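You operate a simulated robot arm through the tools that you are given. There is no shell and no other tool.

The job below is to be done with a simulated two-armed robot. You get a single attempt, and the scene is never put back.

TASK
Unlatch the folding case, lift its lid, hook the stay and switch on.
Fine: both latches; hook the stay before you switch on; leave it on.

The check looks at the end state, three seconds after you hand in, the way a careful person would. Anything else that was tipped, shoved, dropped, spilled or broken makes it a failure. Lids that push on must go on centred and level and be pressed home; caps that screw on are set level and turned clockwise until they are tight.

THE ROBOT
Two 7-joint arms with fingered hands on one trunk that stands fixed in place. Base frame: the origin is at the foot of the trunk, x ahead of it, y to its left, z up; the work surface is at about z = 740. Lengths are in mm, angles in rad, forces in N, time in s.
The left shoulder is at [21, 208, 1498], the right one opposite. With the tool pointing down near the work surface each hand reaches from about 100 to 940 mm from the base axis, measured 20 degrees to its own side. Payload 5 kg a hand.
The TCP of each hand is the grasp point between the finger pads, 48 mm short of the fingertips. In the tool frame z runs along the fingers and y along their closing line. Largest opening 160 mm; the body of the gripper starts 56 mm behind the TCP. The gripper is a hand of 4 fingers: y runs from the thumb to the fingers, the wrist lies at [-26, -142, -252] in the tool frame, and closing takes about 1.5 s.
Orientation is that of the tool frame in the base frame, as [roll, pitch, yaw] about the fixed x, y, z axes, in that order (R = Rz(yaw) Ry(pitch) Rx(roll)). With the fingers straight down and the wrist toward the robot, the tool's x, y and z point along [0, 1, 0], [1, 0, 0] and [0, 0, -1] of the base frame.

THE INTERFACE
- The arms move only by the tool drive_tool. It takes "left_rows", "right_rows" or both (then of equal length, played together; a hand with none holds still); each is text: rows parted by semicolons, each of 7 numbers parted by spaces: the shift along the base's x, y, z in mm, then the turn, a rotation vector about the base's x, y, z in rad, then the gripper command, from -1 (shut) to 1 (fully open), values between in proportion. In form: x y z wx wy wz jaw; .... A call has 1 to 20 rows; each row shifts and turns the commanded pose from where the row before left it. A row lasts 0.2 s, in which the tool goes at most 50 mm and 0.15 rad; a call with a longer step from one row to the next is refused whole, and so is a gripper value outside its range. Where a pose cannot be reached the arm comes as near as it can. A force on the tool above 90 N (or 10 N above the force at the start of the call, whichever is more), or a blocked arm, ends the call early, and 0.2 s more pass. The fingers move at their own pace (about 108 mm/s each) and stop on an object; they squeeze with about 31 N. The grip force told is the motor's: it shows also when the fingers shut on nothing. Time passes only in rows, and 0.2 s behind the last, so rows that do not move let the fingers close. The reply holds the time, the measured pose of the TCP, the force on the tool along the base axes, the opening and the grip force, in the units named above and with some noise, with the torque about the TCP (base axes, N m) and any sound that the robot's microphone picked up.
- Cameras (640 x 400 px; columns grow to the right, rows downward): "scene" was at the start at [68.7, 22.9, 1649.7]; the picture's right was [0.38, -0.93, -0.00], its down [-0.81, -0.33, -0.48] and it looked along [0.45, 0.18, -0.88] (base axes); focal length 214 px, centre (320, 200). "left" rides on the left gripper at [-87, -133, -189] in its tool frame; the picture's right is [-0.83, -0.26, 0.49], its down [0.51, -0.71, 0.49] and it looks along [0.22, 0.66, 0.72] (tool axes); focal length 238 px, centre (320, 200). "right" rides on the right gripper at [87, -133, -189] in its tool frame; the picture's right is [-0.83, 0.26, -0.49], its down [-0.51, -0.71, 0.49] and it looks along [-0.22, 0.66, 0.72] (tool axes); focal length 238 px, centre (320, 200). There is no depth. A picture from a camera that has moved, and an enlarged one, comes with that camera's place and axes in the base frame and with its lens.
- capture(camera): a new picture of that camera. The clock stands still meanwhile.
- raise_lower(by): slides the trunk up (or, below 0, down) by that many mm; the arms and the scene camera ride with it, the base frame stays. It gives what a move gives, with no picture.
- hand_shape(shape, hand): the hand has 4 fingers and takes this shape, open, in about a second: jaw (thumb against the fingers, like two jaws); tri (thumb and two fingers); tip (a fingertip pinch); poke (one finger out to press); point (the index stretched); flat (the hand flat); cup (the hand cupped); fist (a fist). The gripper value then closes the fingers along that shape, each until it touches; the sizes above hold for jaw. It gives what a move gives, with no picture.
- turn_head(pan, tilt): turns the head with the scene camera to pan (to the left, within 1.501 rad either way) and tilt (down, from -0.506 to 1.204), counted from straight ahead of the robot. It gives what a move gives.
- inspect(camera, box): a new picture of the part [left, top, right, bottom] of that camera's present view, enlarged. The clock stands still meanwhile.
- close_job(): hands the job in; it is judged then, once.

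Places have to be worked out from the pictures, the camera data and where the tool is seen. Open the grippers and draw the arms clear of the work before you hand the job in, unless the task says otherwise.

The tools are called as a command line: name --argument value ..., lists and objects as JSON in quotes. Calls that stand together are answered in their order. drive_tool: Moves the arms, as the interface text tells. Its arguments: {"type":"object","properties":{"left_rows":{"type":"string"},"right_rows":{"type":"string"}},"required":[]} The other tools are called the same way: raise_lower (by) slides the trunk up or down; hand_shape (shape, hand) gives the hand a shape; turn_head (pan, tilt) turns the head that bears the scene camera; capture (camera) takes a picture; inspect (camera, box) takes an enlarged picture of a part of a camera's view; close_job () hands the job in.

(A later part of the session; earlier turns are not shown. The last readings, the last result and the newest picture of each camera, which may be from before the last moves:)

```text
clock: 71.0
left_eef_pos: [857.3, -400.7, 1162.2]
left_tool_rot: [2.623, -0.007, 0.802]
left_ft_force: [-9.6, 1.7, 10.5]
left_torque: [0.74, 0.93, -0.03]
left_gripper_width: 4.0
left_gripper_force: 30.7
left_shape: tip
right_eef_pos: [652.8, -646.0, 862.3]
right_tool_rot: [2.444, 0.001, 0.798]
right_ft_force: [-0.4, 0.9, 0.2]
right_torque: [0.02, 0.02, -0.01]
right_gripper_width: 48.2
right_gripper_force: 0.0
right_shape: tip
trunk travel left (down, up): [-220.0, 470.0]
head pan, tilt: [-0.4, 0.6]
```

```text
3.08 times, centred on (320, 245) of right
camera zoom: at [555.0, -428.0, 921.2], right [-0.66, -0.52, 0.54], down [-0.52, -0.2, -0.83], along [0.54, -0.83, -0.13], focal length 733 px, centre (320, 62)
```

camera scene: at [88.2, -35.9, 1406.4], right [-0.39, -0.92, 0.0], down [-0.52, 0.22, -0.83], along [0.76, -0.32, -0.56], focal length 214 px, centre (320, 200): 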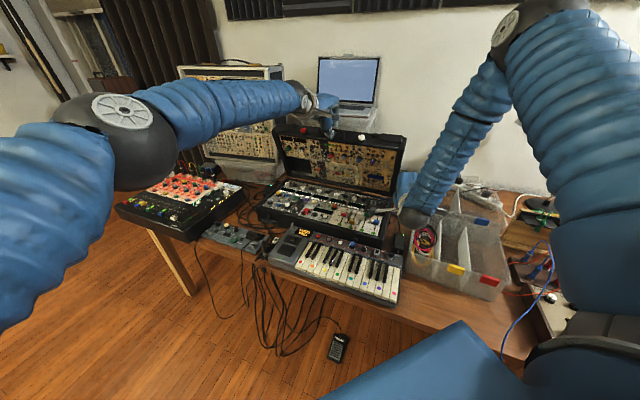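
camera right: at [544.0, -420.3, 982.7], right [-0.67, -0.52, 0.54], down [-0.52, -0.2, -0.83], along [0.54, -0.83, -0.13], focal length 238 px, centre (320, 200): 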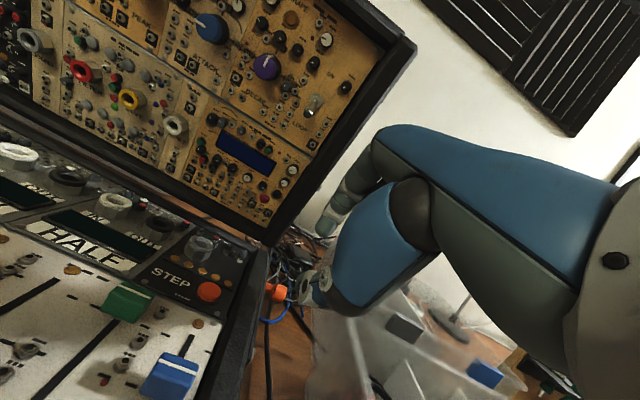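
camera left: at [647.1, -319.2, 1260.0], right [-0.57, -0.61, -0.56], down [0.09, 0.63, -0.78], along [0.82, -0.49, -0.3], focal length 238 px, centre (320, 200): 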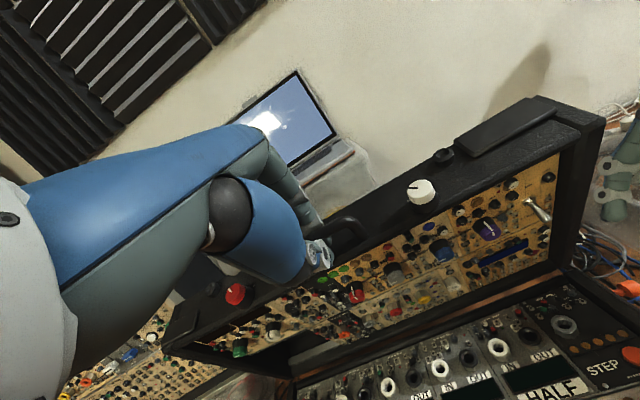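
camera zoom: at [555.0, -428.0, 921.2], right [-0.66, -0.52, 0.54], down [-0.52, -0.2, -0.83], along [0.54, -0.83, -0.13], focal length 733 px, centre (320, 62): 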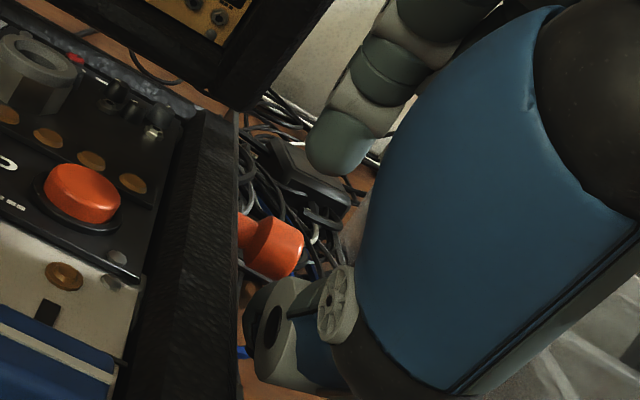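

The orange cap sits right between the fingertips. I advance the remaining ~26 mm and close.

drive_tool --right_rows "5 -3.9 -6.4 0 0 0 -0.4;5 -3.9 -6.4 0 0 0 -0.4;4 -3.9 -6.4 0 0 0 -0.4;0 0 0 0 0 0 -0.7;0 0 0 0 0 0 -1;0 0 0 0 0 0 -1;0 0 0 0 0 0 -1"

inspect --camera "right" --box '[240, 180, 400, 310]'

```text
clock: 72.6
left_eef_pos: [857.2, -400.2, 1162.6]
left_tool_rot: [2.623, -0.005, 0.801]
left_ft_force: [-9.4, 3.7, 11.3]
left_torque: [0.79, 0.92, 0.0]
left_gripper_width: 3.8
left_gripper_force: 31.0
left_shape: tip
right_eef_pos: [668.1, -657.3, 842.7]
right_tool_rot: [2.446, 0.001, 0.795]
right_ft_force: [0.9, -1.7, -0.4]
right_torque: [-0.01, -0.05, -0.14]
right_gripper_width: 12.7
right_gripper_force: 30.7
right_shape: tip
trunk travel left (down, up): [-220.0, 470.0]
head pan, tilt: [-0.4, 0.6]
```

```text
3.08 times, centred on (320, 245) of right
camera zoom: at [570.0, -439.4, 902.6], right [-0.66, -0.52, 0.54], down [-0.52, -0.2, -0.83], along [0.54, -0.83, -0.13], focal length 733 px, centre (320, 62)
```

zoom: 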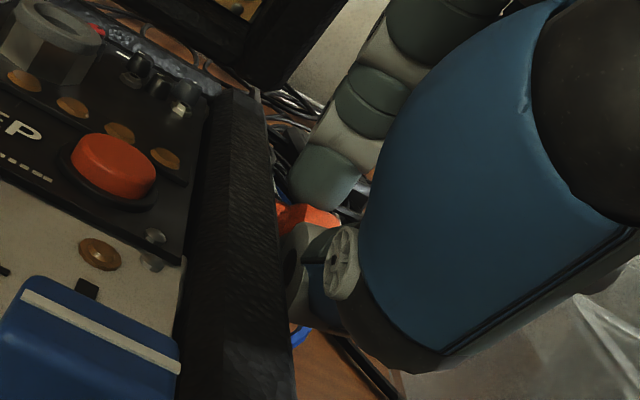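

The cap is pinched (12.7 mm). I raise it ~16° along its arc about the stub and look at the bar.

drive_tool --right_rows "-0.6 0.6 6.5 0 0 0 -1;-0.9 0.9 6.5 0 0 0 -1;-1.2 1.1 6.5 0 0 0 -1;-1.4 1.3 6.4 0 0 0 -1;0 0 0 0 0 0 -1"

inspect --camera "right" --box '[240, 150, 400, 280]'

inspect --camera "scene" --box '[370, 130, 450, 230]'

capture --camera "left"

```text
clock: 73.8
left_eef_pos: [858.3, -401.5, 1161.5]
left_tool_rot: [2.623, -0.005, 0.801]
left_ft_force: [-11.5, 2.8, 11.3]
left_torque: [0.75, 0.93, -0.02]
left_gripper_width: 3.9
left_gripper_force: 31.1
left_shape: tip
right_eef_pos: [664.9, -654.7, 869.8]
right_tool_rot: [2.445, 0.001, 0.796]
right_ft_force: [-0.3, 0.5, 0.1]
right_torque: [-0.01, 0.0, 0.01]
right_gripper_width: 11.5
right_gripper_force: 31.1
right_shape: tip
trunk travel left (down, up): [-220.0, 470.0]
head pan, tilt: [-0.4, 0.6]
```

```text
3.08 times, centred on (320, 215) of right
camera zoom: at [566.7, -436.1, 929.9], right [-0.66, -0.52, 0.54], down [-0.52, -0.2, -0.83], along [0.54, -0.83, -0.13], focal length 733 px, centre (320, 154)
```

zoom: 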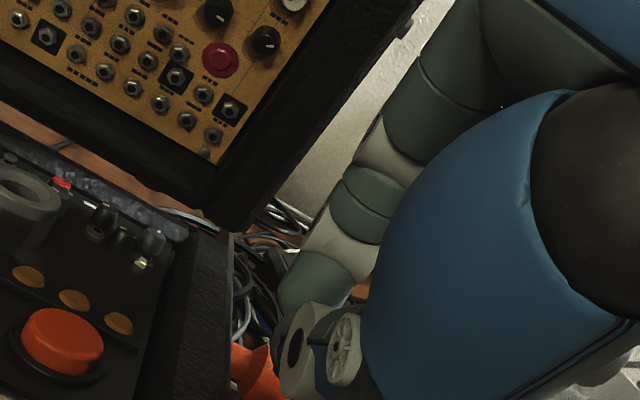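

```text
4.00 times, centred on (410, 180) of scene
camera zoom: at [87.9, -35.5, 1406.4], right [-0.39, -0.92, 0.0], down [-0.52, 0.22, -0.83], along [0.76, -0.32, -0.56], focal length 858 px, centre (-40, 280)
```

zoom: 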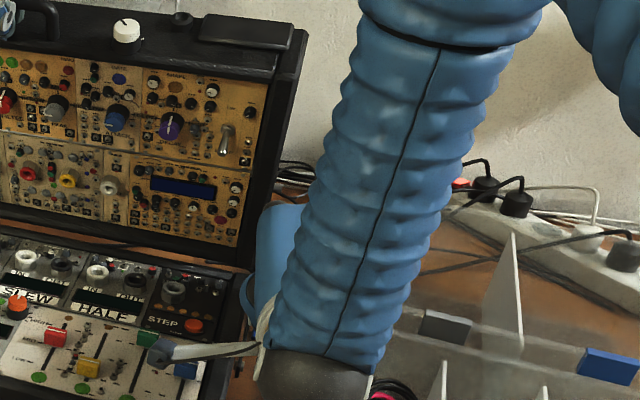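

```text
taken
camera left: at [646.8, -318.8, 1259.7], right [-0.57, -0.61, -0.56], down [0.09, 0.63, -0.78], along [0.82, -0.49, -0.3], focal length 238 px, centre (320, 200)
```

left: 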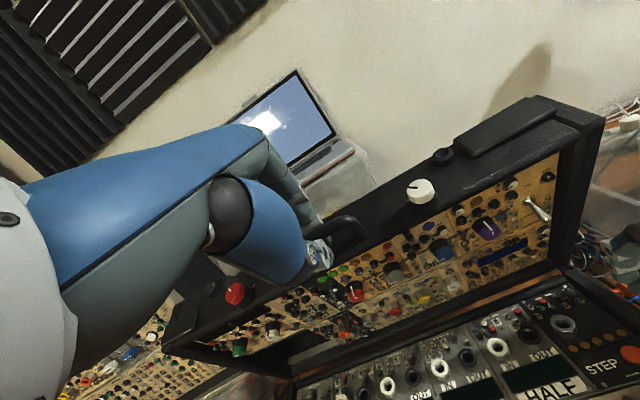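

The cap slipped out — the grip was too shallow. I look lower to re-locate it.

inspect --camera "right" --box '[260, 210, 380, 310]'

```text
4.00 times, centred on (320, 260) of right
camera zoom: at [566.7, -436.1, 929.9], right [-0.66, -0.52, 0.54], down [-0.52, -0.2, -0.83], along [0.54, -0.83, -0.13], focal length 953 px, centre (320, -40)
```

zoom: 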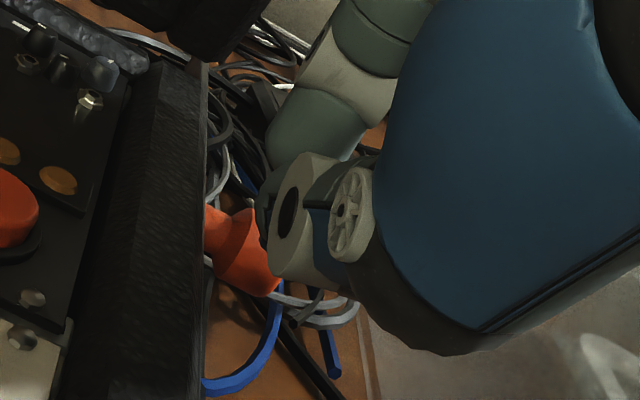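

K is confirmed at (686,-674,812); I just need to go ~14 mm deeper. I open, back up, and come in again further along the finger axis, then grip.

drive_tool --right_rows "-8 8 4 0 0 0 -0.7;-7.7 7.8 0 0 0 0 -0.45;0 0 0 0 0 0 -0.45;6.35 -6.2 -10.5 0 0 0 -0.45;6.35 -6.2 -10.5 0 0 0 -0.45;6.35 -6.2 -10.5 0 0 0 -0.45;6.35 -6.2 -10.5 0 0 0 -0.45;0 0 0 0 0 0 -0.45"

inspect --camera "right" --box '[260, 190, 380, 290]'

```text
clock: 75.6
left_eef_pos: [857.3, -401.4, 1161.7]
left_tool_rot: [2.623, -0.006, 0.802]
left_ft_force: [-9.1, 3.0, 10.9]
left_torque: [0.72, 0.88, 0.0]
left_gripper_width: 3.8
left_gripper_force: 30.9
left_shape: tip
right_eef_pos: [673.2, -661.7, 832.8]
right_tool_rot: [2.445, 0.0, 0.797]
right_ft_force: [0.3, -0.5, 0.2]
right_torque: [0.01, -0.04, 0.02]
right_gripper_width: 43.4
right_gripper_force: 0.1
right_shape: tip
trunk travel left (down, up): [-220.0, 470.0]
head pan, tilt: [-0.4, 0.6]
```

```text
4.00 times, centred on (320, 240) of right
camera zoom: at [574.0, -444.1, 892.4], right [-0.66, -0.52, 0.54], down [-0.52, -0.2, -0.83], along [0.54, -0.83, -0.13], focal length 953 px, centre (320, 40)
```

zoom: 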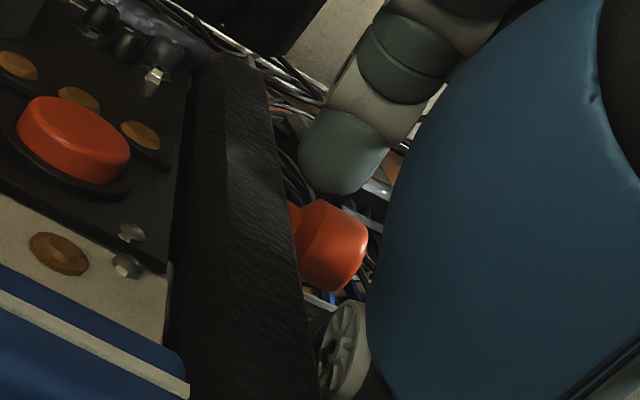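

The cap is now well between the fingers. I close firmly.

drive_tool --right_rows "0 0 0 0 0 0 -0.7;0 0 0 0 0 0 -1;0 0 0 0 0 0 -1;0 0 0 0 0 0 -1"

inspect --camera "right" --box '[260, 190, 380, 290]'

```text
clock: 76.6
left_eef_pos: [858.0, -400.0, 1161.8]
left_tool_rot: [2.623, -0.007, 0.802]
left_ft_force: [-9.9, 3.4, 11.9]
left_torque: [0.78, 0.95, -0.01]
left_gripper_width: 3.8
left_gripper_force: 30.7
left_shape: tip
right_eef_pos: [671.7, -662.0, 833.4]
right_tool_rot: [2.446, 0.002, 0.798]
right_ft_force: [2.4, -3.4, -3.0]
right_torque: [-0.03, -0.1, -0.06]
right_gripper_width: 14.7
right_gripper_force: 30.9
right_shape: tip
trunk travel left (down, up): [-220.0, 470.0]
head pan, tilt: [-0.4, 0.6]
```

```text
4.00 times, centred on (320, 240) of right
camera zoom: at [574.0, -444.3, 892.4], right [-0.66, -0.52, 0.54], down [-0.52, -0.2, -0.83], along [0.54, -0.83, -0.13], focal length 953 px, centre (320, 40)
```

zoom: 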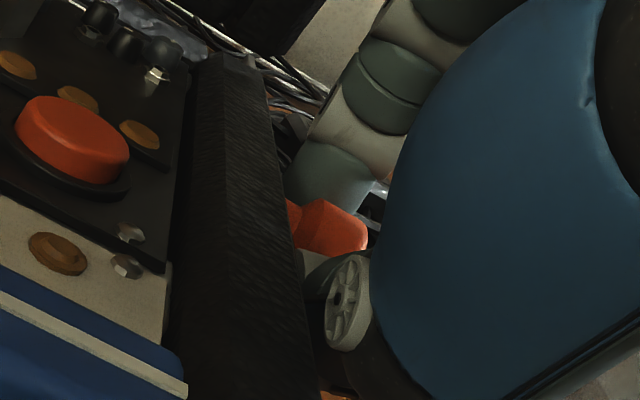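

Firmly held now (cap deeper between pads). I lift along the arc in small steps.

drive_tool --right_rows "-0.6 0.6 6.5 0 0 0 -1;-0.9 0.9 6.5 0 0 0 -1;-1.2 1.1 6.5 0 0 0 -1;-1.4 1.3 6.4 0 0 0 -1;0 0 0 0 0 0 -1"

inspect --camera "right" --box '[260, 190, 380, 290]'

capture --camera "right"

```text
clock: 77.8
left_eef_pos: [858.2, -401.1, 1162.5]
left_tool_rot: [2.623, -0.005, 0.799]
left_ft_force: [-11.3, 3.3, 16.4]
left_torque: [0.79, 1.0, -0.01]
left_gripper_width: 3.7
left_gripper_force: 30.9
left_shape: tip
right_eef_pos: [670.1, -660.3, 857.2]
right_tool_rot: [2.446, 0.001, 0.796]
right_ft_force: [12.1, -11.2, 1.2]
right_torque: [-0.48, -0.58, -0.01]
right_gripper_width: 14.6
right_gripper_force: 31.6
right_shape: tip
trunk travel left (down, up): [-220.0, 470.0]
head pan, tilt: [-0.4, 0.6]
```

```text
4.00 times, centred on (320, 240) of right
camera zoom: at [571.4, -441.9, 916.4], right [-0.67, -0.52, 0.54], down [-0.52, -0.2, -0.83], along [0.54, -0.83, -0.13], focal length 953 px, centre (320, 40)
```

zoom: 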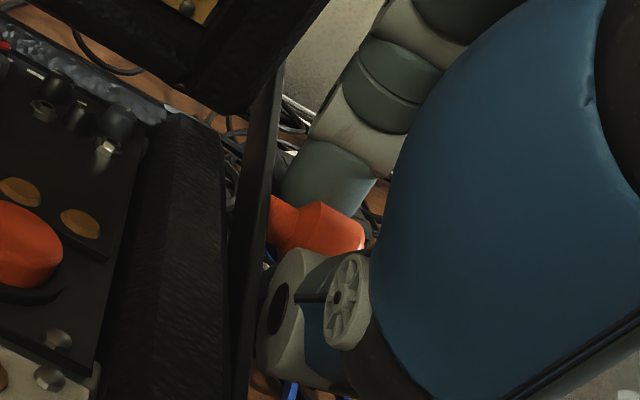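

```text
taken
camera right: at [571.4, -441.9, 916.4], right [-0.67, -0.52, 0.54], down [-0.52, -0.2, -0.83], along [0.54, -0.83, -0.13], focal length 238 px, centre (320, 200)
```

right: 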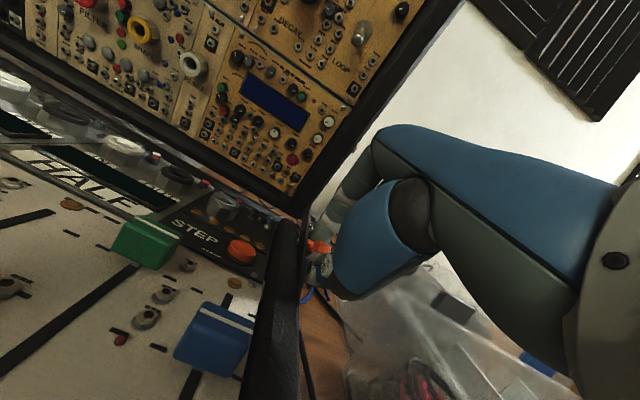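

The stay is rising with the hand. I continue another ~15°, easing slightly backward to relieve the 16 N pull.

drive_tool --right_rows "1.2 -1.2 3 0 0 0 -1;0.4 -0.4 6 0 0 0 -1;-1.5 1.5 6 0 0 0 -1;-1.7 1.7 6 0 0 0 -1;-2 2 6 0 0 0 -1;0 0 0 0 0 0 -1"

inspect --camera "right" --box '[220, 100, 420, 270]'

inspect --camera "left" --box '[540, 100, 640, 300]'

inspect --camera "scene" --box '[370, 130, 450, 230]'

```text
clock: 79.2
left_eef_pos: [858.2, -401.0, 1161.8]
left_tool_rot: [2.624, -0.005, 0.8]
left_ft_force: [-11.8, 4.6, 12.8]
left_torque: [0.76, 0.97, 0.01]
left_gripper_width: 3.8
left_gripper_force: 31.0
left_shape: tip
right_eef_pos: [665.4, -656.4, 884.8]
right_tool_rot: [2.444, 0.001, 0.796]
right_ft_force: [4.3, -4.0, -1.7]
right_torque: [-0.38, -0.54, -0.06]
right_gripper_width: 15.2
right_gripper_force: 30.5
right_shape: tip
trunk travel left (down, up): [-220.0, 470.0]
head pan, tilt: [-0.4, 0.6]
```

```text
2.35 times, centred on (320, 185) of right
camera zoom: at [566.8, -438.2, 944.0], right [-0.66, -0.52, 0.54], down [-0.52, -0.2, -0.83], along [0.54, -0.83, -0.13], focal length 561 px, centre (320, 235)
```

zoom: 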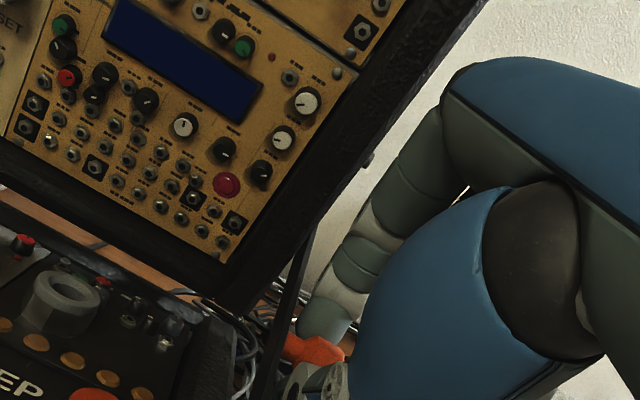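

```text
2.00 times, centred on (590, 200) of left
camera zoom: at [646.9, -319.0, 1259.7], right [-0.57, -0.61, -0.56], down [0.09, 0.63, -0.78], along [0.82, -0.49, -0.3], focal length 477 px, centre (-220, 200)
```

zoom: 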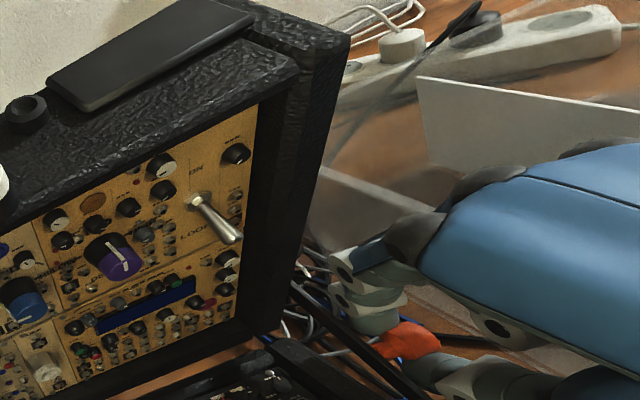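

```text
4.00 times, centred on (410, 180) of scene
camera zoom: at [88.0, -35.7, 1406.4], right [-0.39, -0.92, 0.0], down [-0.52, 0.22, -0.83], along [0.76, -0.32, -0.56], focal length 858 px, centre (-40, 280)
```

zoom: 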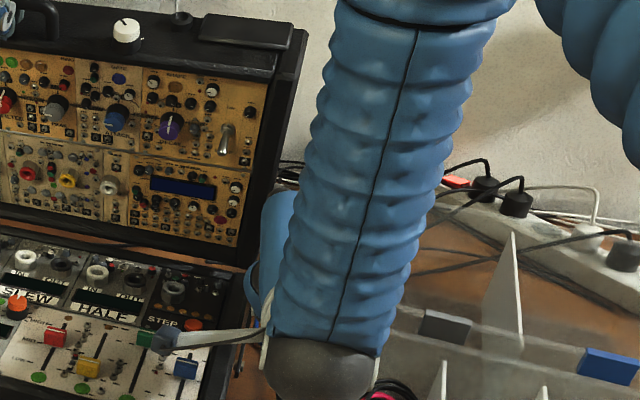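

The stay is now at about 35°. I raise it a bit more in small steps to feel whether the bar meets the lid pin (expected near 40°).

drive_tool --right_rows "-1.8 1.8 3 0 0 0 -1;-2 2 3 0 0 0 -1;-2 2 3 0 0 0 -1;0 0 0 0 0 0 -1"

inspect --camera "left" --box '[540, 100, 640, 300]'

inspect --camera "right" --box '[260, 150, 380, 250]'

```text
clock: 80.2
left_eef_pos: [857.9, -402.4, 1163.0]
left_tool_rot: [2.621, -0.005, 0.8]
left_ft_force: [-12.1, 3.5, 20.5]
left_torque: [0.72, 0.98, 0.01]
left_gripper_width: 4.3
left_gripper_force: 31.0
left_shape: tip
right_eef_pos: [661.4, -652.0, 891.7]
right_tool_rot: [2.447, 0.002, 0.797]
right_ft_force: [15.0, -12.1, -13.4]
right_torque: [-0.25, -0.35, -0.03]
right_gripper_width: 14.9
right_gripper_force: 31.1
right_shape: tip
trunk travel left (down, up): [-220.0, 470.0]
head pan, tilt: [-0.4, 0.6]
```

```text
2.00 times, centred on (590, 200) of left
camera zoom: at [647.9, -320.1, 1259.8], right [-0.57, -0.61, -0.56], down [0.09, 0.63, -0.78], along [0.82, -0.49, -0.3], focal length 477 px, centre (-220, 200)
```

zoom: 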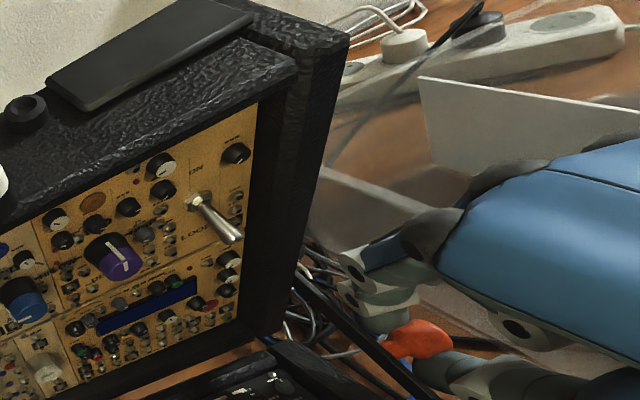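

```text
4.00 times, centred on (320, 200) of right
camera zoom: at [562.5, -434.0, 951.5], right [-0.66, -0.52, 0.54], down [-0.52, -0.2, -0.83], along [0.54, -0.83, -0.14], focal length 953 px, centre (320, 200)
```

zoom: 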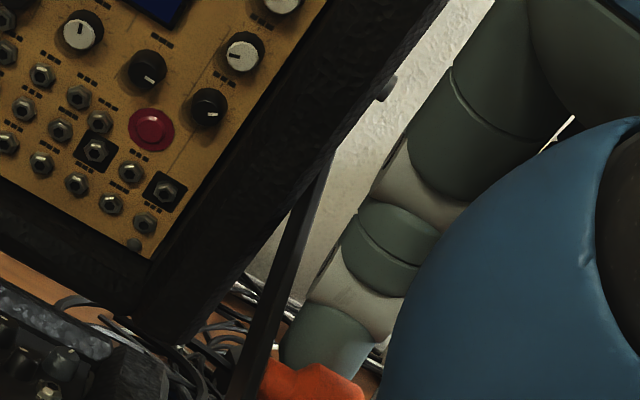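

The bar seems to meet resistance (~13 N down). I raise 4 mm more to tell whether it is the pin or just a drag.

drive_tool --right_rows "-1 1 2 0 0 0 -1;-1 1 2 0 0 0 -1;0 0 0 0 0 0 -1"

inspect --camera "right" --box '[260, 130, 380, 230]'

```text
clock: 81.0
left_eef_pos: [859.1, -403.3, 1162.4]
left_tool_rot: [2.623, -0.006, 0.802]
left_ft_force: [-14.3, 4.6, 28.1]
left_torque: [0.69, 0.92, 0.02]
left_gripper_width: 4.3
left_gripper_force: 30.8
left_shape: tip
right_eef_pos: [657.9, -650.0, 894.7]
right_tool_rot: [2.45, 0.0, 0.796]
right_ft_force: [16.4, -12.5, -28.8]
right_torque: [0.09, 0.01, -0.05]
right_gripper_width: 12.7
right_gripper_force: 30.5
right_shape: tip
trunk travel left (down, up): [-220.0, 470.0]
head pan, tilt: [-0.4, 0.6]
```

```text
4.00 times, centred on (320, 180) of right
camera zoom: at [559.9, -431.9, 955.3], right [-0.66, -0.52, 0.54], down [-0.52, -0.2, -0.83], along [0.54, -0.83, -0.14], focal length 953 px, centre (320, 280)
```

zoom: 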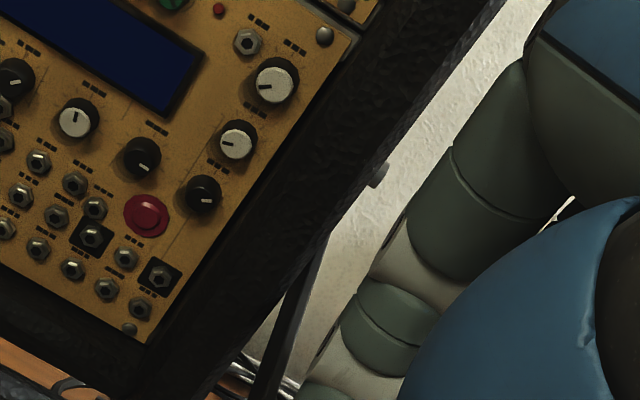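

It's a firm stop at ~40°, so I won't force it. I lower the stay back along its arc to rest and release it, to get a side view before deciding.

drive_tool --right_rows "3 -2.9 -6.8 0 0 0 -1;3 -2.9 -6.8 0 0 0 -1;3 -2.9 -6.8 0 0 0 -1;3 -2.9 -6.8 0 0 0 -1;1.2 -1.2 -6.5 0 0 0 -1;1 -1 -6.5 0 0 0 -1;0.8 -0.8 -6.5 0 0 0 -1;0.6 -0.6 -6.5 0 0 0 -1;0.4 -0.4 -5 0 0 0 -1;0 0 0 0 0 0 -0.5;0 0 0 0 0 0 -0.4;0 0 0 0 0 0 -0.4"

inspect --camera "right" --box '[260, 190, 380, 290]'

```text
clock: 83.6
left_eef_pos: [859.0, -402.2, 1162.1]
left_tool_rot: [2.624, -0.004, 0.801]
left_ft_force: [-8.0, 0.7, 6.9]
left_torque: [0.65, 0.9, -0.03]
left_gripper_width: 4.2
left_gripper_force: 31.2
left_shape: tip
right_eef_pos: [676.0, -665.1, 840.2]
right_tool_rot: [2.445, 0.001, 0.797]
right_ft_force: [0.6, 0.1, 0.6]
right_torque: [0.01, -0.03, 0.0]
right_gripper_width: 47.4
right_gripper_force: 0.1
right_shape: tip
trunk travel left (down, up): [-220.0, 470.0]
head pan, tilt: [-0.4, 0.6]
```

```text
4.00 times, centred on (320, 240) of right
camera zoom: at [577.2, -446.4, 899.0], right [-0.66, -0.52, 0.54], down [-0.52, -0.2, -0.83], along [0.54, -0.83, -0.13], focal length 953 px, centre (320, 40)
```

zoom: 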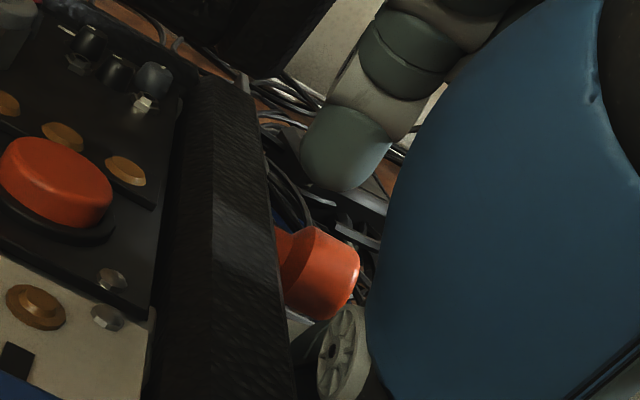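

The stay is back at rest and released. I back the right hand out and move it to a lower vantage point on the right front, to see the bar's tip from a flatter angle.

drive_tool --right_rows "-9.3 9 15.3 0 0 0 -0.4;-9.3 9 15.3 0 0 0 -0.4;-9.3 9 15.3 0 0 0 -0.4;0 0 40 0 0 0 -0.4;0 0 40 0 0 0 -0.4;-14 -15 -3 0.0697 0.0717 0 -0.4;-14 -15 -3 0.0697 0.0717 0 -0.4;-14 -15 -3 0.0697 0.0717 0 -0.4;-14 -15 -3 0 0 0.105 -0.4;-14 -15 -3 0 0 0.105 -0.4;-14 -15 -3 0 0 0.105 -0.4;-14 -15 -3 0 0 0.105 -0.4"

capture --camera "right"

capture --camera "scene"

```text
clock: 86.2
left_eef_pos: [858.3, -403.0, 1162.8]
left_tool_rot: [2.625, -0.006, 0.801]
left_ft_force: [-10.3, 2.5, 8.3]
left_torque: [0.75, 0.91, -0.02]
left_gripper_width: 4.0
left_gripper_force: 31.0
left_shape: tip
right_eef_pos: [546.2, -740.2, 944.1]
right_tool_rot: [2.746, 0.001, 1.22]
right_ft_force: [-0.5, -0.9, -0.3]
right_torque: [0.05, 0.01, 0.03]
right_gripper_width: 47.6
right_gripper_force: 0.1
right_shape: tip
trunk travel left (down, up): [-220.0, 470.0]
head pan, tilt: [-0.4, 0.6]
```

```text
taken
camera right: at [393.3, -592.2, 1067.9], right [-0.24, -0.8, 0.55], down [-0.61, -0.32, -0.73], along [0.75, -0.51, -0.41], focal length 238 px, centre (320, 200)
```

right: 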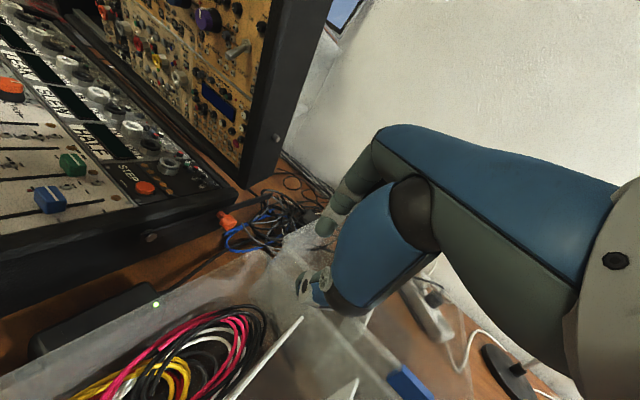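

```text
taken
camera scene: at [87.8, -36.8, 1406.4], right [-0.39, -0.92, 0.0], down [-0.52, 0.22, -0.83], along [0.76, -0.32, -0.56], focal length 214 px, centre (320, 200)
```

scene: 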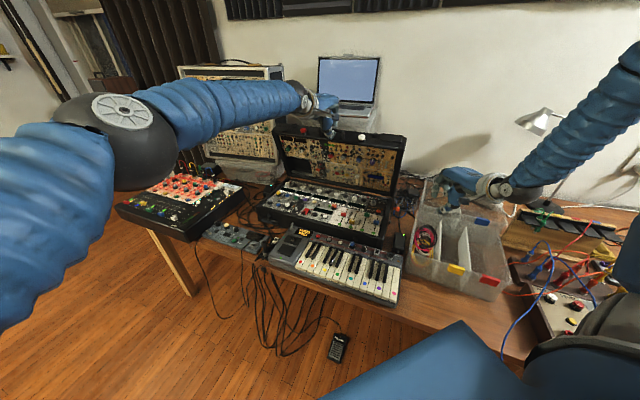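

inspect --camera "right" --box '[200, 160, 320, 260]'

inspect --camera "right" --box '[240, 180, 300, 230]'

inspect --camera "right" --box '[130, 100, 300, 250]'

```text
4.00 times, centred on (260, 210) of right
camera zoom: at [393.3, -592.2, 1067.9], right [-0.24, -0.8, 0.55], down [-0.61, -0.32, -0.73], along [0.75, -0.51, -0.41], focal length 953 px, centre (560, 160)
```

zoom: 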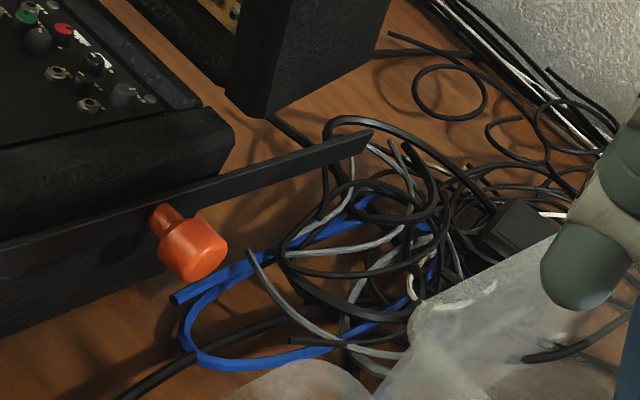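

```text
8.00 times, centred on (270, 205) of right
camera zoom: at [393.3, -592.2, 1067.9], right [-0.24, -0.8, 0.55], down [-0.61, -0.32, -0.73], along [0.75, -0.51, -0.41], focal length 1907 px, centre (720, 160)
```

zoom: 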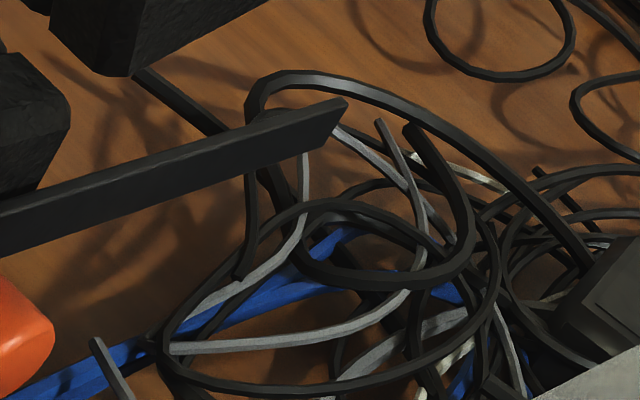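

```text
2.67 times, centred on (215, 175) of right
camera zoom: at [393.3, -592.2, 1067.9], right [-0.24, -0.8, 0.55], down [-0.61, -0.32, -0.73], along [0.75, -0.51, -0.41], focal length 636 px, centre (600, 267)
```

zoom: 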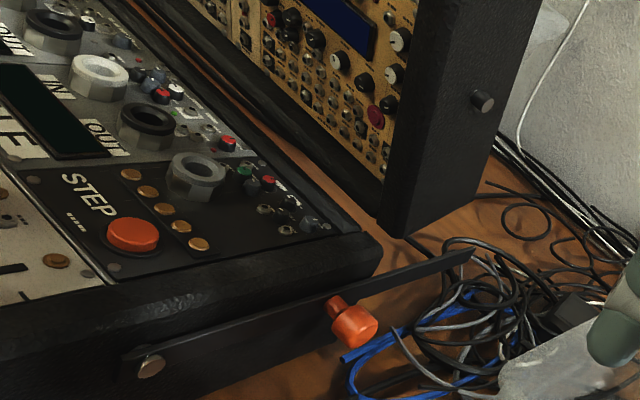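

Now it's clear: the bar is plain, ~257 mm long, with no tooth; its tip would meet the lid pin when the lid is opened to about 105°. First I test whether the lid holds itself: I slightly loosen the left fingers (still caging the handle) and watch.

drive_tool --left_rows "0 0 0 0 0 0 -0.8;0 0 0 0 0 0 -0.7;0 0 0 0 0 0 -0.7;0 0 0 0 0 0 -0.7;0 0 0 0 0 0 -0.7"

inspect --camera "right" --box '[130, 100, 300, 250]'

inspect --camera "left" --box '[260, 170, 460, 300]'

```text
clock: 87.4
left_eef_pos: [858.6, -402.4, 1161.3]
left_tool_rot: [2.626, -0.006, 0.799]
left_ft_force: [-0.5, 1.9, 0.7]
left_torque: [-0.03, 0.01, 0.0]
left_gripper_width: 23.7
left_gripper_force: 0.1
left_shape: tip
right_eef_pos: [548.7, -741.2, 944.8]
right_tool_rot: [2.747, 0.004, 1.217]
right_ft_force: [0.2, 0.3, -0.4]
right_torque: [0.03, -0.01, -0.01]
right_gripper_width: 47.6
right_gripper_force: 0.0
right_shape: tip
trunk travel left (down, up): [-220.0, 470.0]
head pan, tilt: [-0.4, 0.6]
```

```text
2.67 times, centred on (215, 175) of right
camera zoom: at [394.6, -591.9, 1067.9], right [-0.24, -0.8, 0.55], down [-0.61, -0.32, -0.72], along [0.75, -0.51, -0.41], focal length 636 px, centre (600, 267)
```

zoom: 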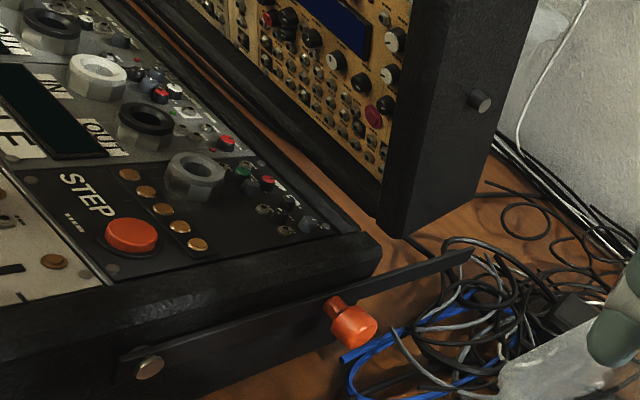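

```text
3.08 times, centred on (360, 235) of left
camera zoom: at [648.3, -319.4, 1258.7], right [-0.57, -0.61, -0.56], down [0.09, 0.63, -0.77], along [0.82, -0.49, -0.3], focal length 733 px, centre (197, 92)
```

zoom: 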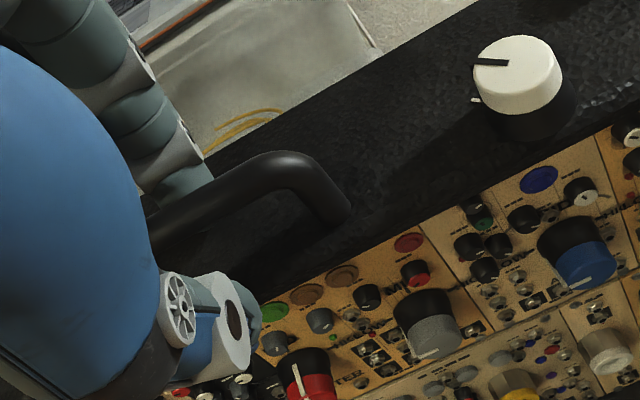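

The lid stays where it is on its own (force went to zero). I withdraw the left hand outward from the handle and park it at the left, so that the right hand—which reaches further back—can take the lid on.

drive_tool --left_rows "-3.6 3.5 8.7 0 0 0 -0.7;-3.6 3.5 8.7 0 0 0 -0.7;-3.6 3.5 8.7 0 0 0 -0.7;-7 7 17 0 0 0 -0.7;-7 7 17 0 0 0 -0.7;-7 7 17 0 0 0 -0.7"

inspect --camera "right" --box '[130, 100, 300, 250]'

capture --camera "left"

```text
clock: 88.8
left_eef_pos: [827.7, -368.6, 1238.6]
left_tool_rot: [2.625, -0.004, 0.8]
left_ft_force: [-0.2, 0.1, -0.1]
left_torque: [-0.07, -0.09, 0.05]
left_gripper_width: 23.7
left_gripper_force: 0.1
left_shape: tip
right_eef_pos: [545.9, -740.3, 946.4]
right_tool_rot: [2.745, 0.003, 1.216]
right_ft_force: [0.3, 0.8, -0.1]
right_torque: [-0.03, -0.02, -0.02]
right_gripper_width: 47.5
right_gripper_force: 0.0
right_shape: tip
trunk travel left (down, up): [-220.0, 470.0]
head pan, tilt: [-0.4, 0.6]
```

```text
2.67 times, centred on (215, 175) of right
camera zoom: at [394.0, -591.3, 1068.6], right [-0.24, -0.8, 0.55], down [-0.61, -0.32, -0.72], along [0.75, -0.51, -0.41], focal length 636 px, centre (600, 267)
```

zoom: 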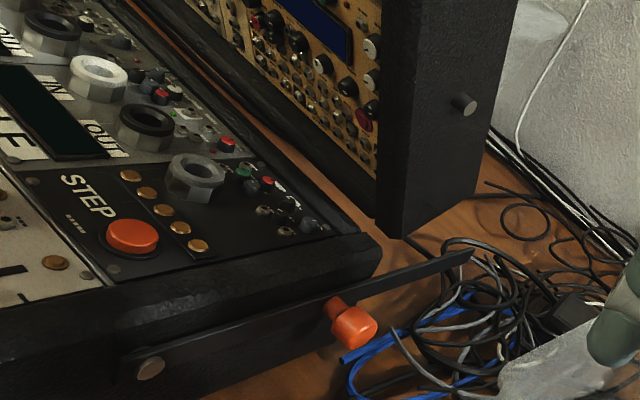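

```text
taken
camera left: at [616.8, -285.3, 1335.9], right [-0.57, -0.61, -0.56], down [0.09, 0.63, -0.78], along [0.82, -0.49, -0.3], focal length 238 px, centre (320, 200)
```

left: 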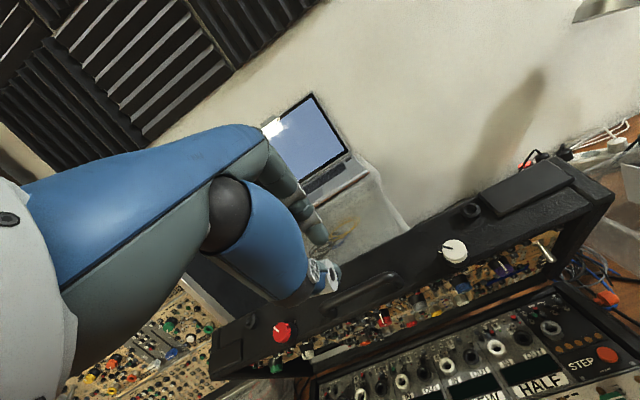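

The lid may be creeping closed. I check whether it is still moving by letting a short time pass.

drive_tool --left_rows "0 0 0 0 0 0 -0.7"

inspect --camera "right" --box '[130, 100, 300, 250]'

```text
clock: 89.2
left_eef_pos: [829.3, -367.8, 1237.9]
left_tool_rot: [2.623, -0.004, 0.799]
left_ft_force: [-0.3, -0.2, -0.1]
left_torque: [0.0, -0.03, 0.02]
left_gripper_width: 23.9
left_gripper_force: 0.0
left_shape: tip
right_eef_pos: [547.3, -740.2, 946.9]
right_tool_rot: [2.746, 0.004, 1.217]
right_ft_force: [-0.5, -0.1, 0.9]
right_torque: [-0.01, 0.0, -0.01]
right_gripper_width: 47.6
right_gripper_force: 0.1
right_shape: tip
trunk travel left (down, up): [-220.0, 470.0]
head pan, tilt: [-0.4, 0.6]
```

```text
2.67 times, centred on (215, 175) of right
camera zoom: at [394.4, -591.6, 1068.3], right [-0.24, -0.8, 0.55], down [-0.61, -0.32, -0.72], along [0.75, -0.51, -0.41], focal length 636 px, centre (600, 267)
```

zoom: 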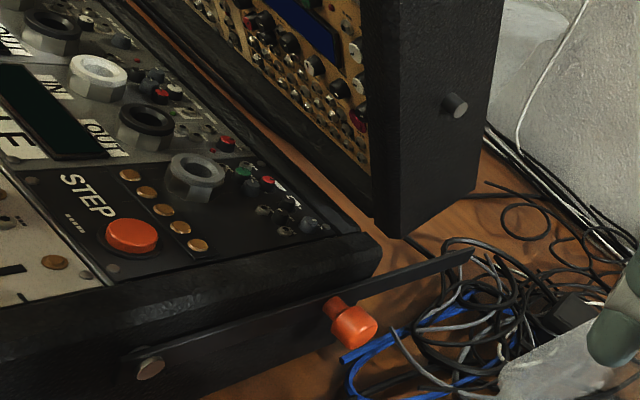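

The lid is heavily damped and creeping shut slowly, so it balances around 78°; past that it should settle backward gently. I move the left hand out and down to its handle pre-grasp while the lid eases closed.

drive_tool --left_rows "-32 31 0 0 0 0 -0.6;-32 31 0 0 0 0 -0.6;-32 31 0 0 0 0 -0.6;-32 31 0 0 0 0 -0.6;-32 31 0 0 0 0 -0.6;0 0 -44 0 0 0 -0.6;0 0 -44 0 0 0 -0.6;0 0 -44 0 0 0 -0.6;0 0 -44 0 0 0 -0.6;0 0 -44 0 0 0 -0.6"

capture --camera "scene"

capture --camera "left"

```text
clock: 91.4
left_eef_pos: [671.7, -214.2, 1015.5]
left_tool_rot: [2.625, -0.007, 0.802]
left_ft_force: [2.2, 0.3, 1.7]
left_torque: [0.1, 0.18, -0.07]
left_gripper_width: 31.6
left_gripper_force: 0.0
left_shape: tip
right_eef_pos: [548.8, -740.7, 944.5]
right_tool_rot: [2.747, 0.004, 1.216]
right_ft_force: [1.3, -0.1, -0.2]
right_torque: [-0.01, 0.05, 0.0]
right_gripper_width: 47.6
right_gripper_force: 0.0
right_shape: tip
trunk travel left (down, up): [-220.0, 470.0]
head pan, tilt: [-0.4, 0.6]
```

```text
taken
camera scene: at [90.7, -36.5, 1406.1], right [-0.39, -0.92, 0.0], down [-0.52, 0.22, -0.82], along [0.76, -0.32, -0.57], focal length 214 px, centre (320, 200)
```

scene: 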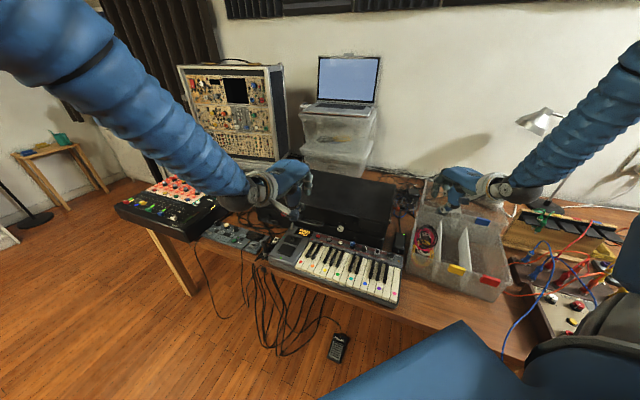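

```text
taken
camera left: at [460.6, -132.6, 1113.2], right [-0.57, -0.61, -0.56], down [0.09, 0.63, -0.78], along [0.82, -0.49, -0.3], focal length 238 px, centre (320, 200)
```

left: 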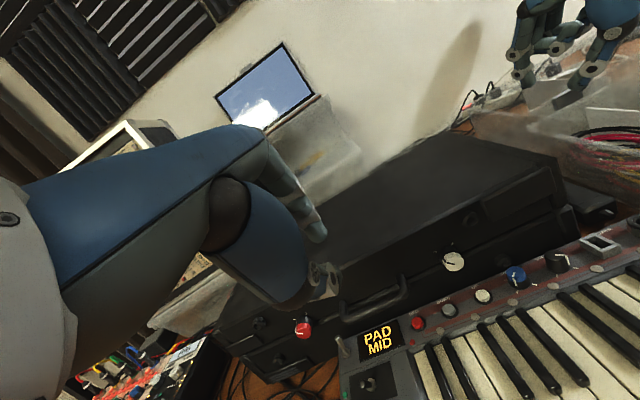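

The lid has closed again. I check that both knobs are still on their left ticks and that the lid is seated.

inspect --camera "left" --box '[280, 220, 500, 370]'

inspect --camera "left" --box '[435, 240, 475, 280]'

inspect --camera "left" --box '[285, 310, 325, 350]'

```text
2.67 times, centred on (390, 295) of left
camera zoom: at [460.6, -132.6, 1113.2], right [-0.57, -0.61, -0.56], down [0.09, 0.63, -0.78], along [0.82, -0.49, -0.3], focal length 636 px, centre (133, -53)
```

zoom: 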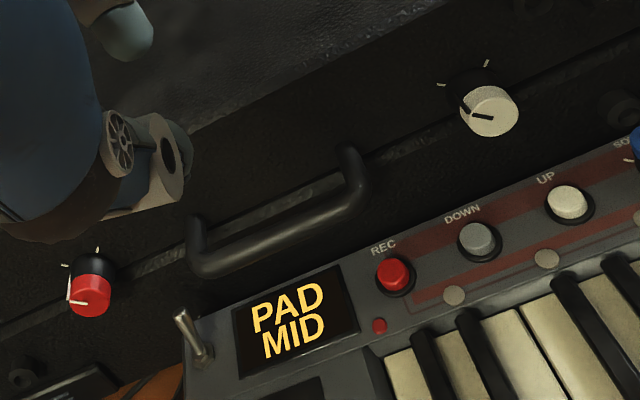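

```text
10.00 times, centred on (455, 260) of left
camera zoom: at [460.6, -132.6, 1113.2], right [-0.57, -0.61, -0.56], down [0.09, 0.63, -0.78], along [0.82, -0.49, -0.3], focal length 2384 px, centre (-1030, -400)
```

zoom: 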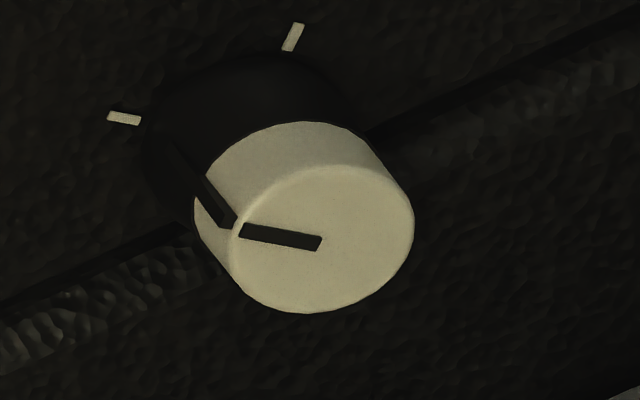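

```text
10.00 times, centred on (305, 330) of left
camera zoom: at [460.6, -132.6, 1113.2], right [-0.57, -0.61, -0.56], down [0.09, 0.63, -0.78], along [0.82, -0.49, -0.3], focal length 2384 px, centre (470, -1100)
```

zoom: 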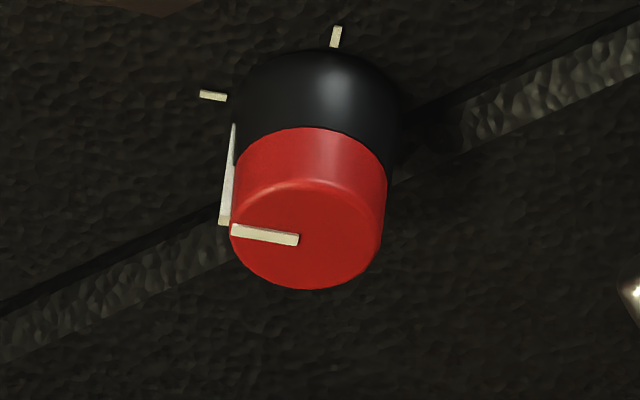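

Both pointers still on the left ticks. New plan: left hand lifts to ~72° again, the right hand then takes the lid by its right wall (jaw grip across its thickness) and carries it back under control. First, left re-grips the handle as before.

drive_tool --left_rows "-18 17 0 0 0 0 -0.6;-18 16 0 0 0 0 -0.6;9 -8.7 -21.7 0 0 0 -0.6;9 -8.7 -21.7 0 0 0 -0.6;9 -8.7 -21.7 0 0 0 -0.6;9 -8.7 -21.7 0 0 0 -0.6;9 -8.7 -21.7 0 0 0 -0.6;9 -8.7 -21.7 0 0 0 -0.6;8 -8.2 -21 0 0 0 -0.6;0 0 0 0 0 0 -0.7;0 0 0 0 0 0 -1;0 0 0 0 0 0 -1;0 0 0 0 0 0 -1"

inspect --camera "left" --box '[250, 190, 410, 310]'

```text
clock: 94.2
left_eef_pos: [691.9, -241.7, 865.0]
left_tool_rot: [2.627, -0.006, 0.802]
left_ft_force: [-7.1, 7.7, -9.2]
left_torque: [-0.01, -0.07, 0.21]
left_gripper_width: 5.9
left_gripper_force: 30.8
left_shape: tip
right_eef_pos: [547.7, -740.9, 945.4]
right_tool_rot: [2.747, 0.004, 1.216]
right_ft_force: [-0.2, -0.2, 0.3]
right_torque: [-0.01, 0.01, -0.01]
right_gripper_width: 47.7
right_gripper_force: 0.1
right_shape: tip
trunk travel left (down, up): [-220.0, 470.0]
head pan, tilt: [-0.4, 0.6]
```

```text
3.33 times, centred on (330, 250) of left
camera zoom: at [482.5, -160.1, 963.9], right [-0.57, -0.61, -0.55], down [0.09, 0.63, -0.77], along [0.82, -0.49, -0.31], focal length 794 px, centre (287, 33)
```

zoom: 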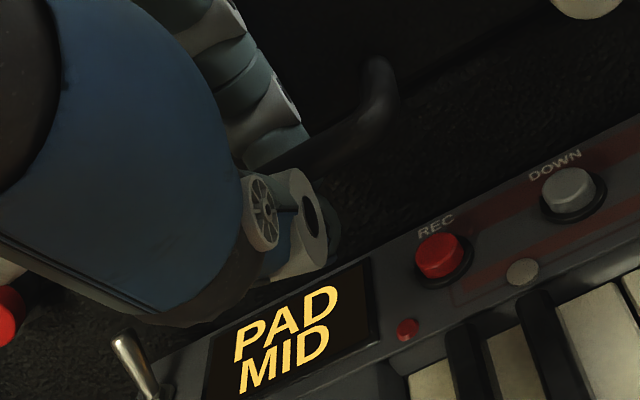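

Gripped the same way. I lift along the same arc to ~32°.

drive_tool --left_rows "0.5 -0.5 11 0 0 0 -1;0.5 -0.5 11 0 0 0 -1;1 -1 11 0 0 0 -1;1 -1 11 0 0 0 -1;3.2 -3.1 21.8 0 0 0 -1;4.2 -4.1 21.4 0 0 0 -1;5.3 -5.2 20.9 0 0 0 -1;6.3 -6.1 20.4 0 0 0 -1;7.3 -7.1 19.7 0 0 0 -1;8.3 -8.1 18.9 0 0 0 -1"

capture --camera "left"

```text
clock: 96.4
left_eef_pos: [731.5, -282.1, 1035.7]
left_tool_rot: [2.625, -0.004, 0.8]
left_ft_force: [-0.6, -3.4, -10.8]
left_torque: [0.15, 0.14, 0.08]
left_gripper_width: 5.4
left_gripper_force: 31.0
left_shape: tip
right_eef_pos: [547.9, -742.2, 943.6]
right_tool_rot: [2.747, 0.002, 1.217]
right_ft_force: [0.1, -0.2, -0.8]
right_torque: [0.03, -0.01, -0.04]
right_gripper_width: 47.7
right_gripper_force: 0.1
right_shape: tip
trunk travel left (down, up): [-220.0, 470.0]
head pan, tilt: [-0.4, 0.6]
```

```text
taken
camera left: at [521.5, -198.8, 1132.7], right [-0.57, -0.61, -0.55], down [0.09, 0.63, -0.77], along [0.82, -0.49, -0.3], focal length 238 px, centre (320, 200)
```

left: 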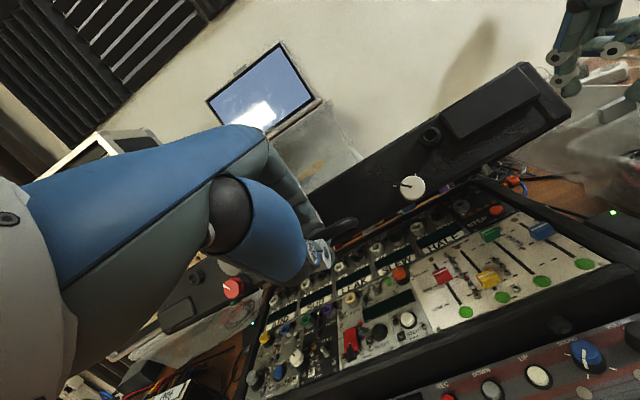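

The lid follows again. I lift on to ~72°, meanwhile setting the right hand to jaw shape afterwards.

drive_tool --left_rows "9.2 -9.0 18.1 0 0 0 -1;10.1 -9.8 17.2 0 0 0 -1;11 -10.7 16.1 0 0 0 -1;11.7 -11.4 15.0 0 0 0 -1;12.4 -12.1 13.9 0 0 0 -1;13.1 -12.8 12.6 0 0 0 -1;13.7 -13.3 11.3 0 0 0 -1;14.2 -13.8 9.9 0 0 0 -1;14.7 -14.3 8.5 0 0 0 -1;15.1 -14.7 7.1 0 0 0 -1"

hand_shape --hand "right" --shape "jaw"

inspect --camera "right" --box '[130, 50, 310, 250]'

```text
clock: 98.6
left_eef_pos: [856.3, -403.2, 1162.2]
left_tool_rot: [2.622, -0.004, 0.801]
left_ft_force: [-6.4, -4.4, 0.7]
left_torque: [0.1, 0.26, -0.1]
left_gripper_width: 5.5
left_gripper_force: 31.0
left_shape: tip
right_eef_pos: [546.6, -741.7, 945.4]
right_tool_rot: [2.744, 0.001, 1.218]
right_ft_force: [-0.9, -1.0, -0.3]
right_torque: [0.03, -0.01, 0.02]
right_gripper_width: 47.7
right_gripper_force: 0.0
right_shape: tip
trunk travel left (down, up): [-220.0, 470.0]
head pan, tilt: [-0.4, 0.6]
```

```text
clock: 99.5
left_eef_pos: [857.6, -403.0, 1162.4]
left_tool_rot: [2.622, -0.005, 0.799]
left_ft_force: [-9.0, -4.7, 3.6]
left_torque: [0.07, 0.36, -0.18]
left_gripper_width: 5.4
left_gripper_force: 31.1
left_shape: tip
right_eef_pos: [546.4, -740.3, 946.0]
right_tool_rot: [2.747, 0.002, 1.216]
right_ft_force: [-0.1, -0.4, 0.5]
right_torque: [0.02, 0.0, -0.02]
right_gripper_width: 159.7
right_gripper_force: 0.0
right_shape: jaw
trunk travel left (down, up): [-220.0, 470.0]
head pan, tilt: [-0.4, 0.6]
```

```text
2.00 times, centred on (220, 150) of right
camera zoom: at [393.7, -592.2, 1068.2], right [-0.24, -0.8, 0.55], down [-0.61, -0.32, -0.73], along [0.75, -0.51, -0.41], focal length 477 px, centre (520, 300)
```

zoom: 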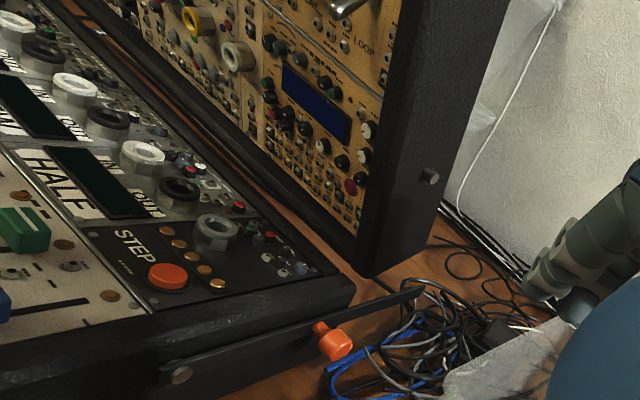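

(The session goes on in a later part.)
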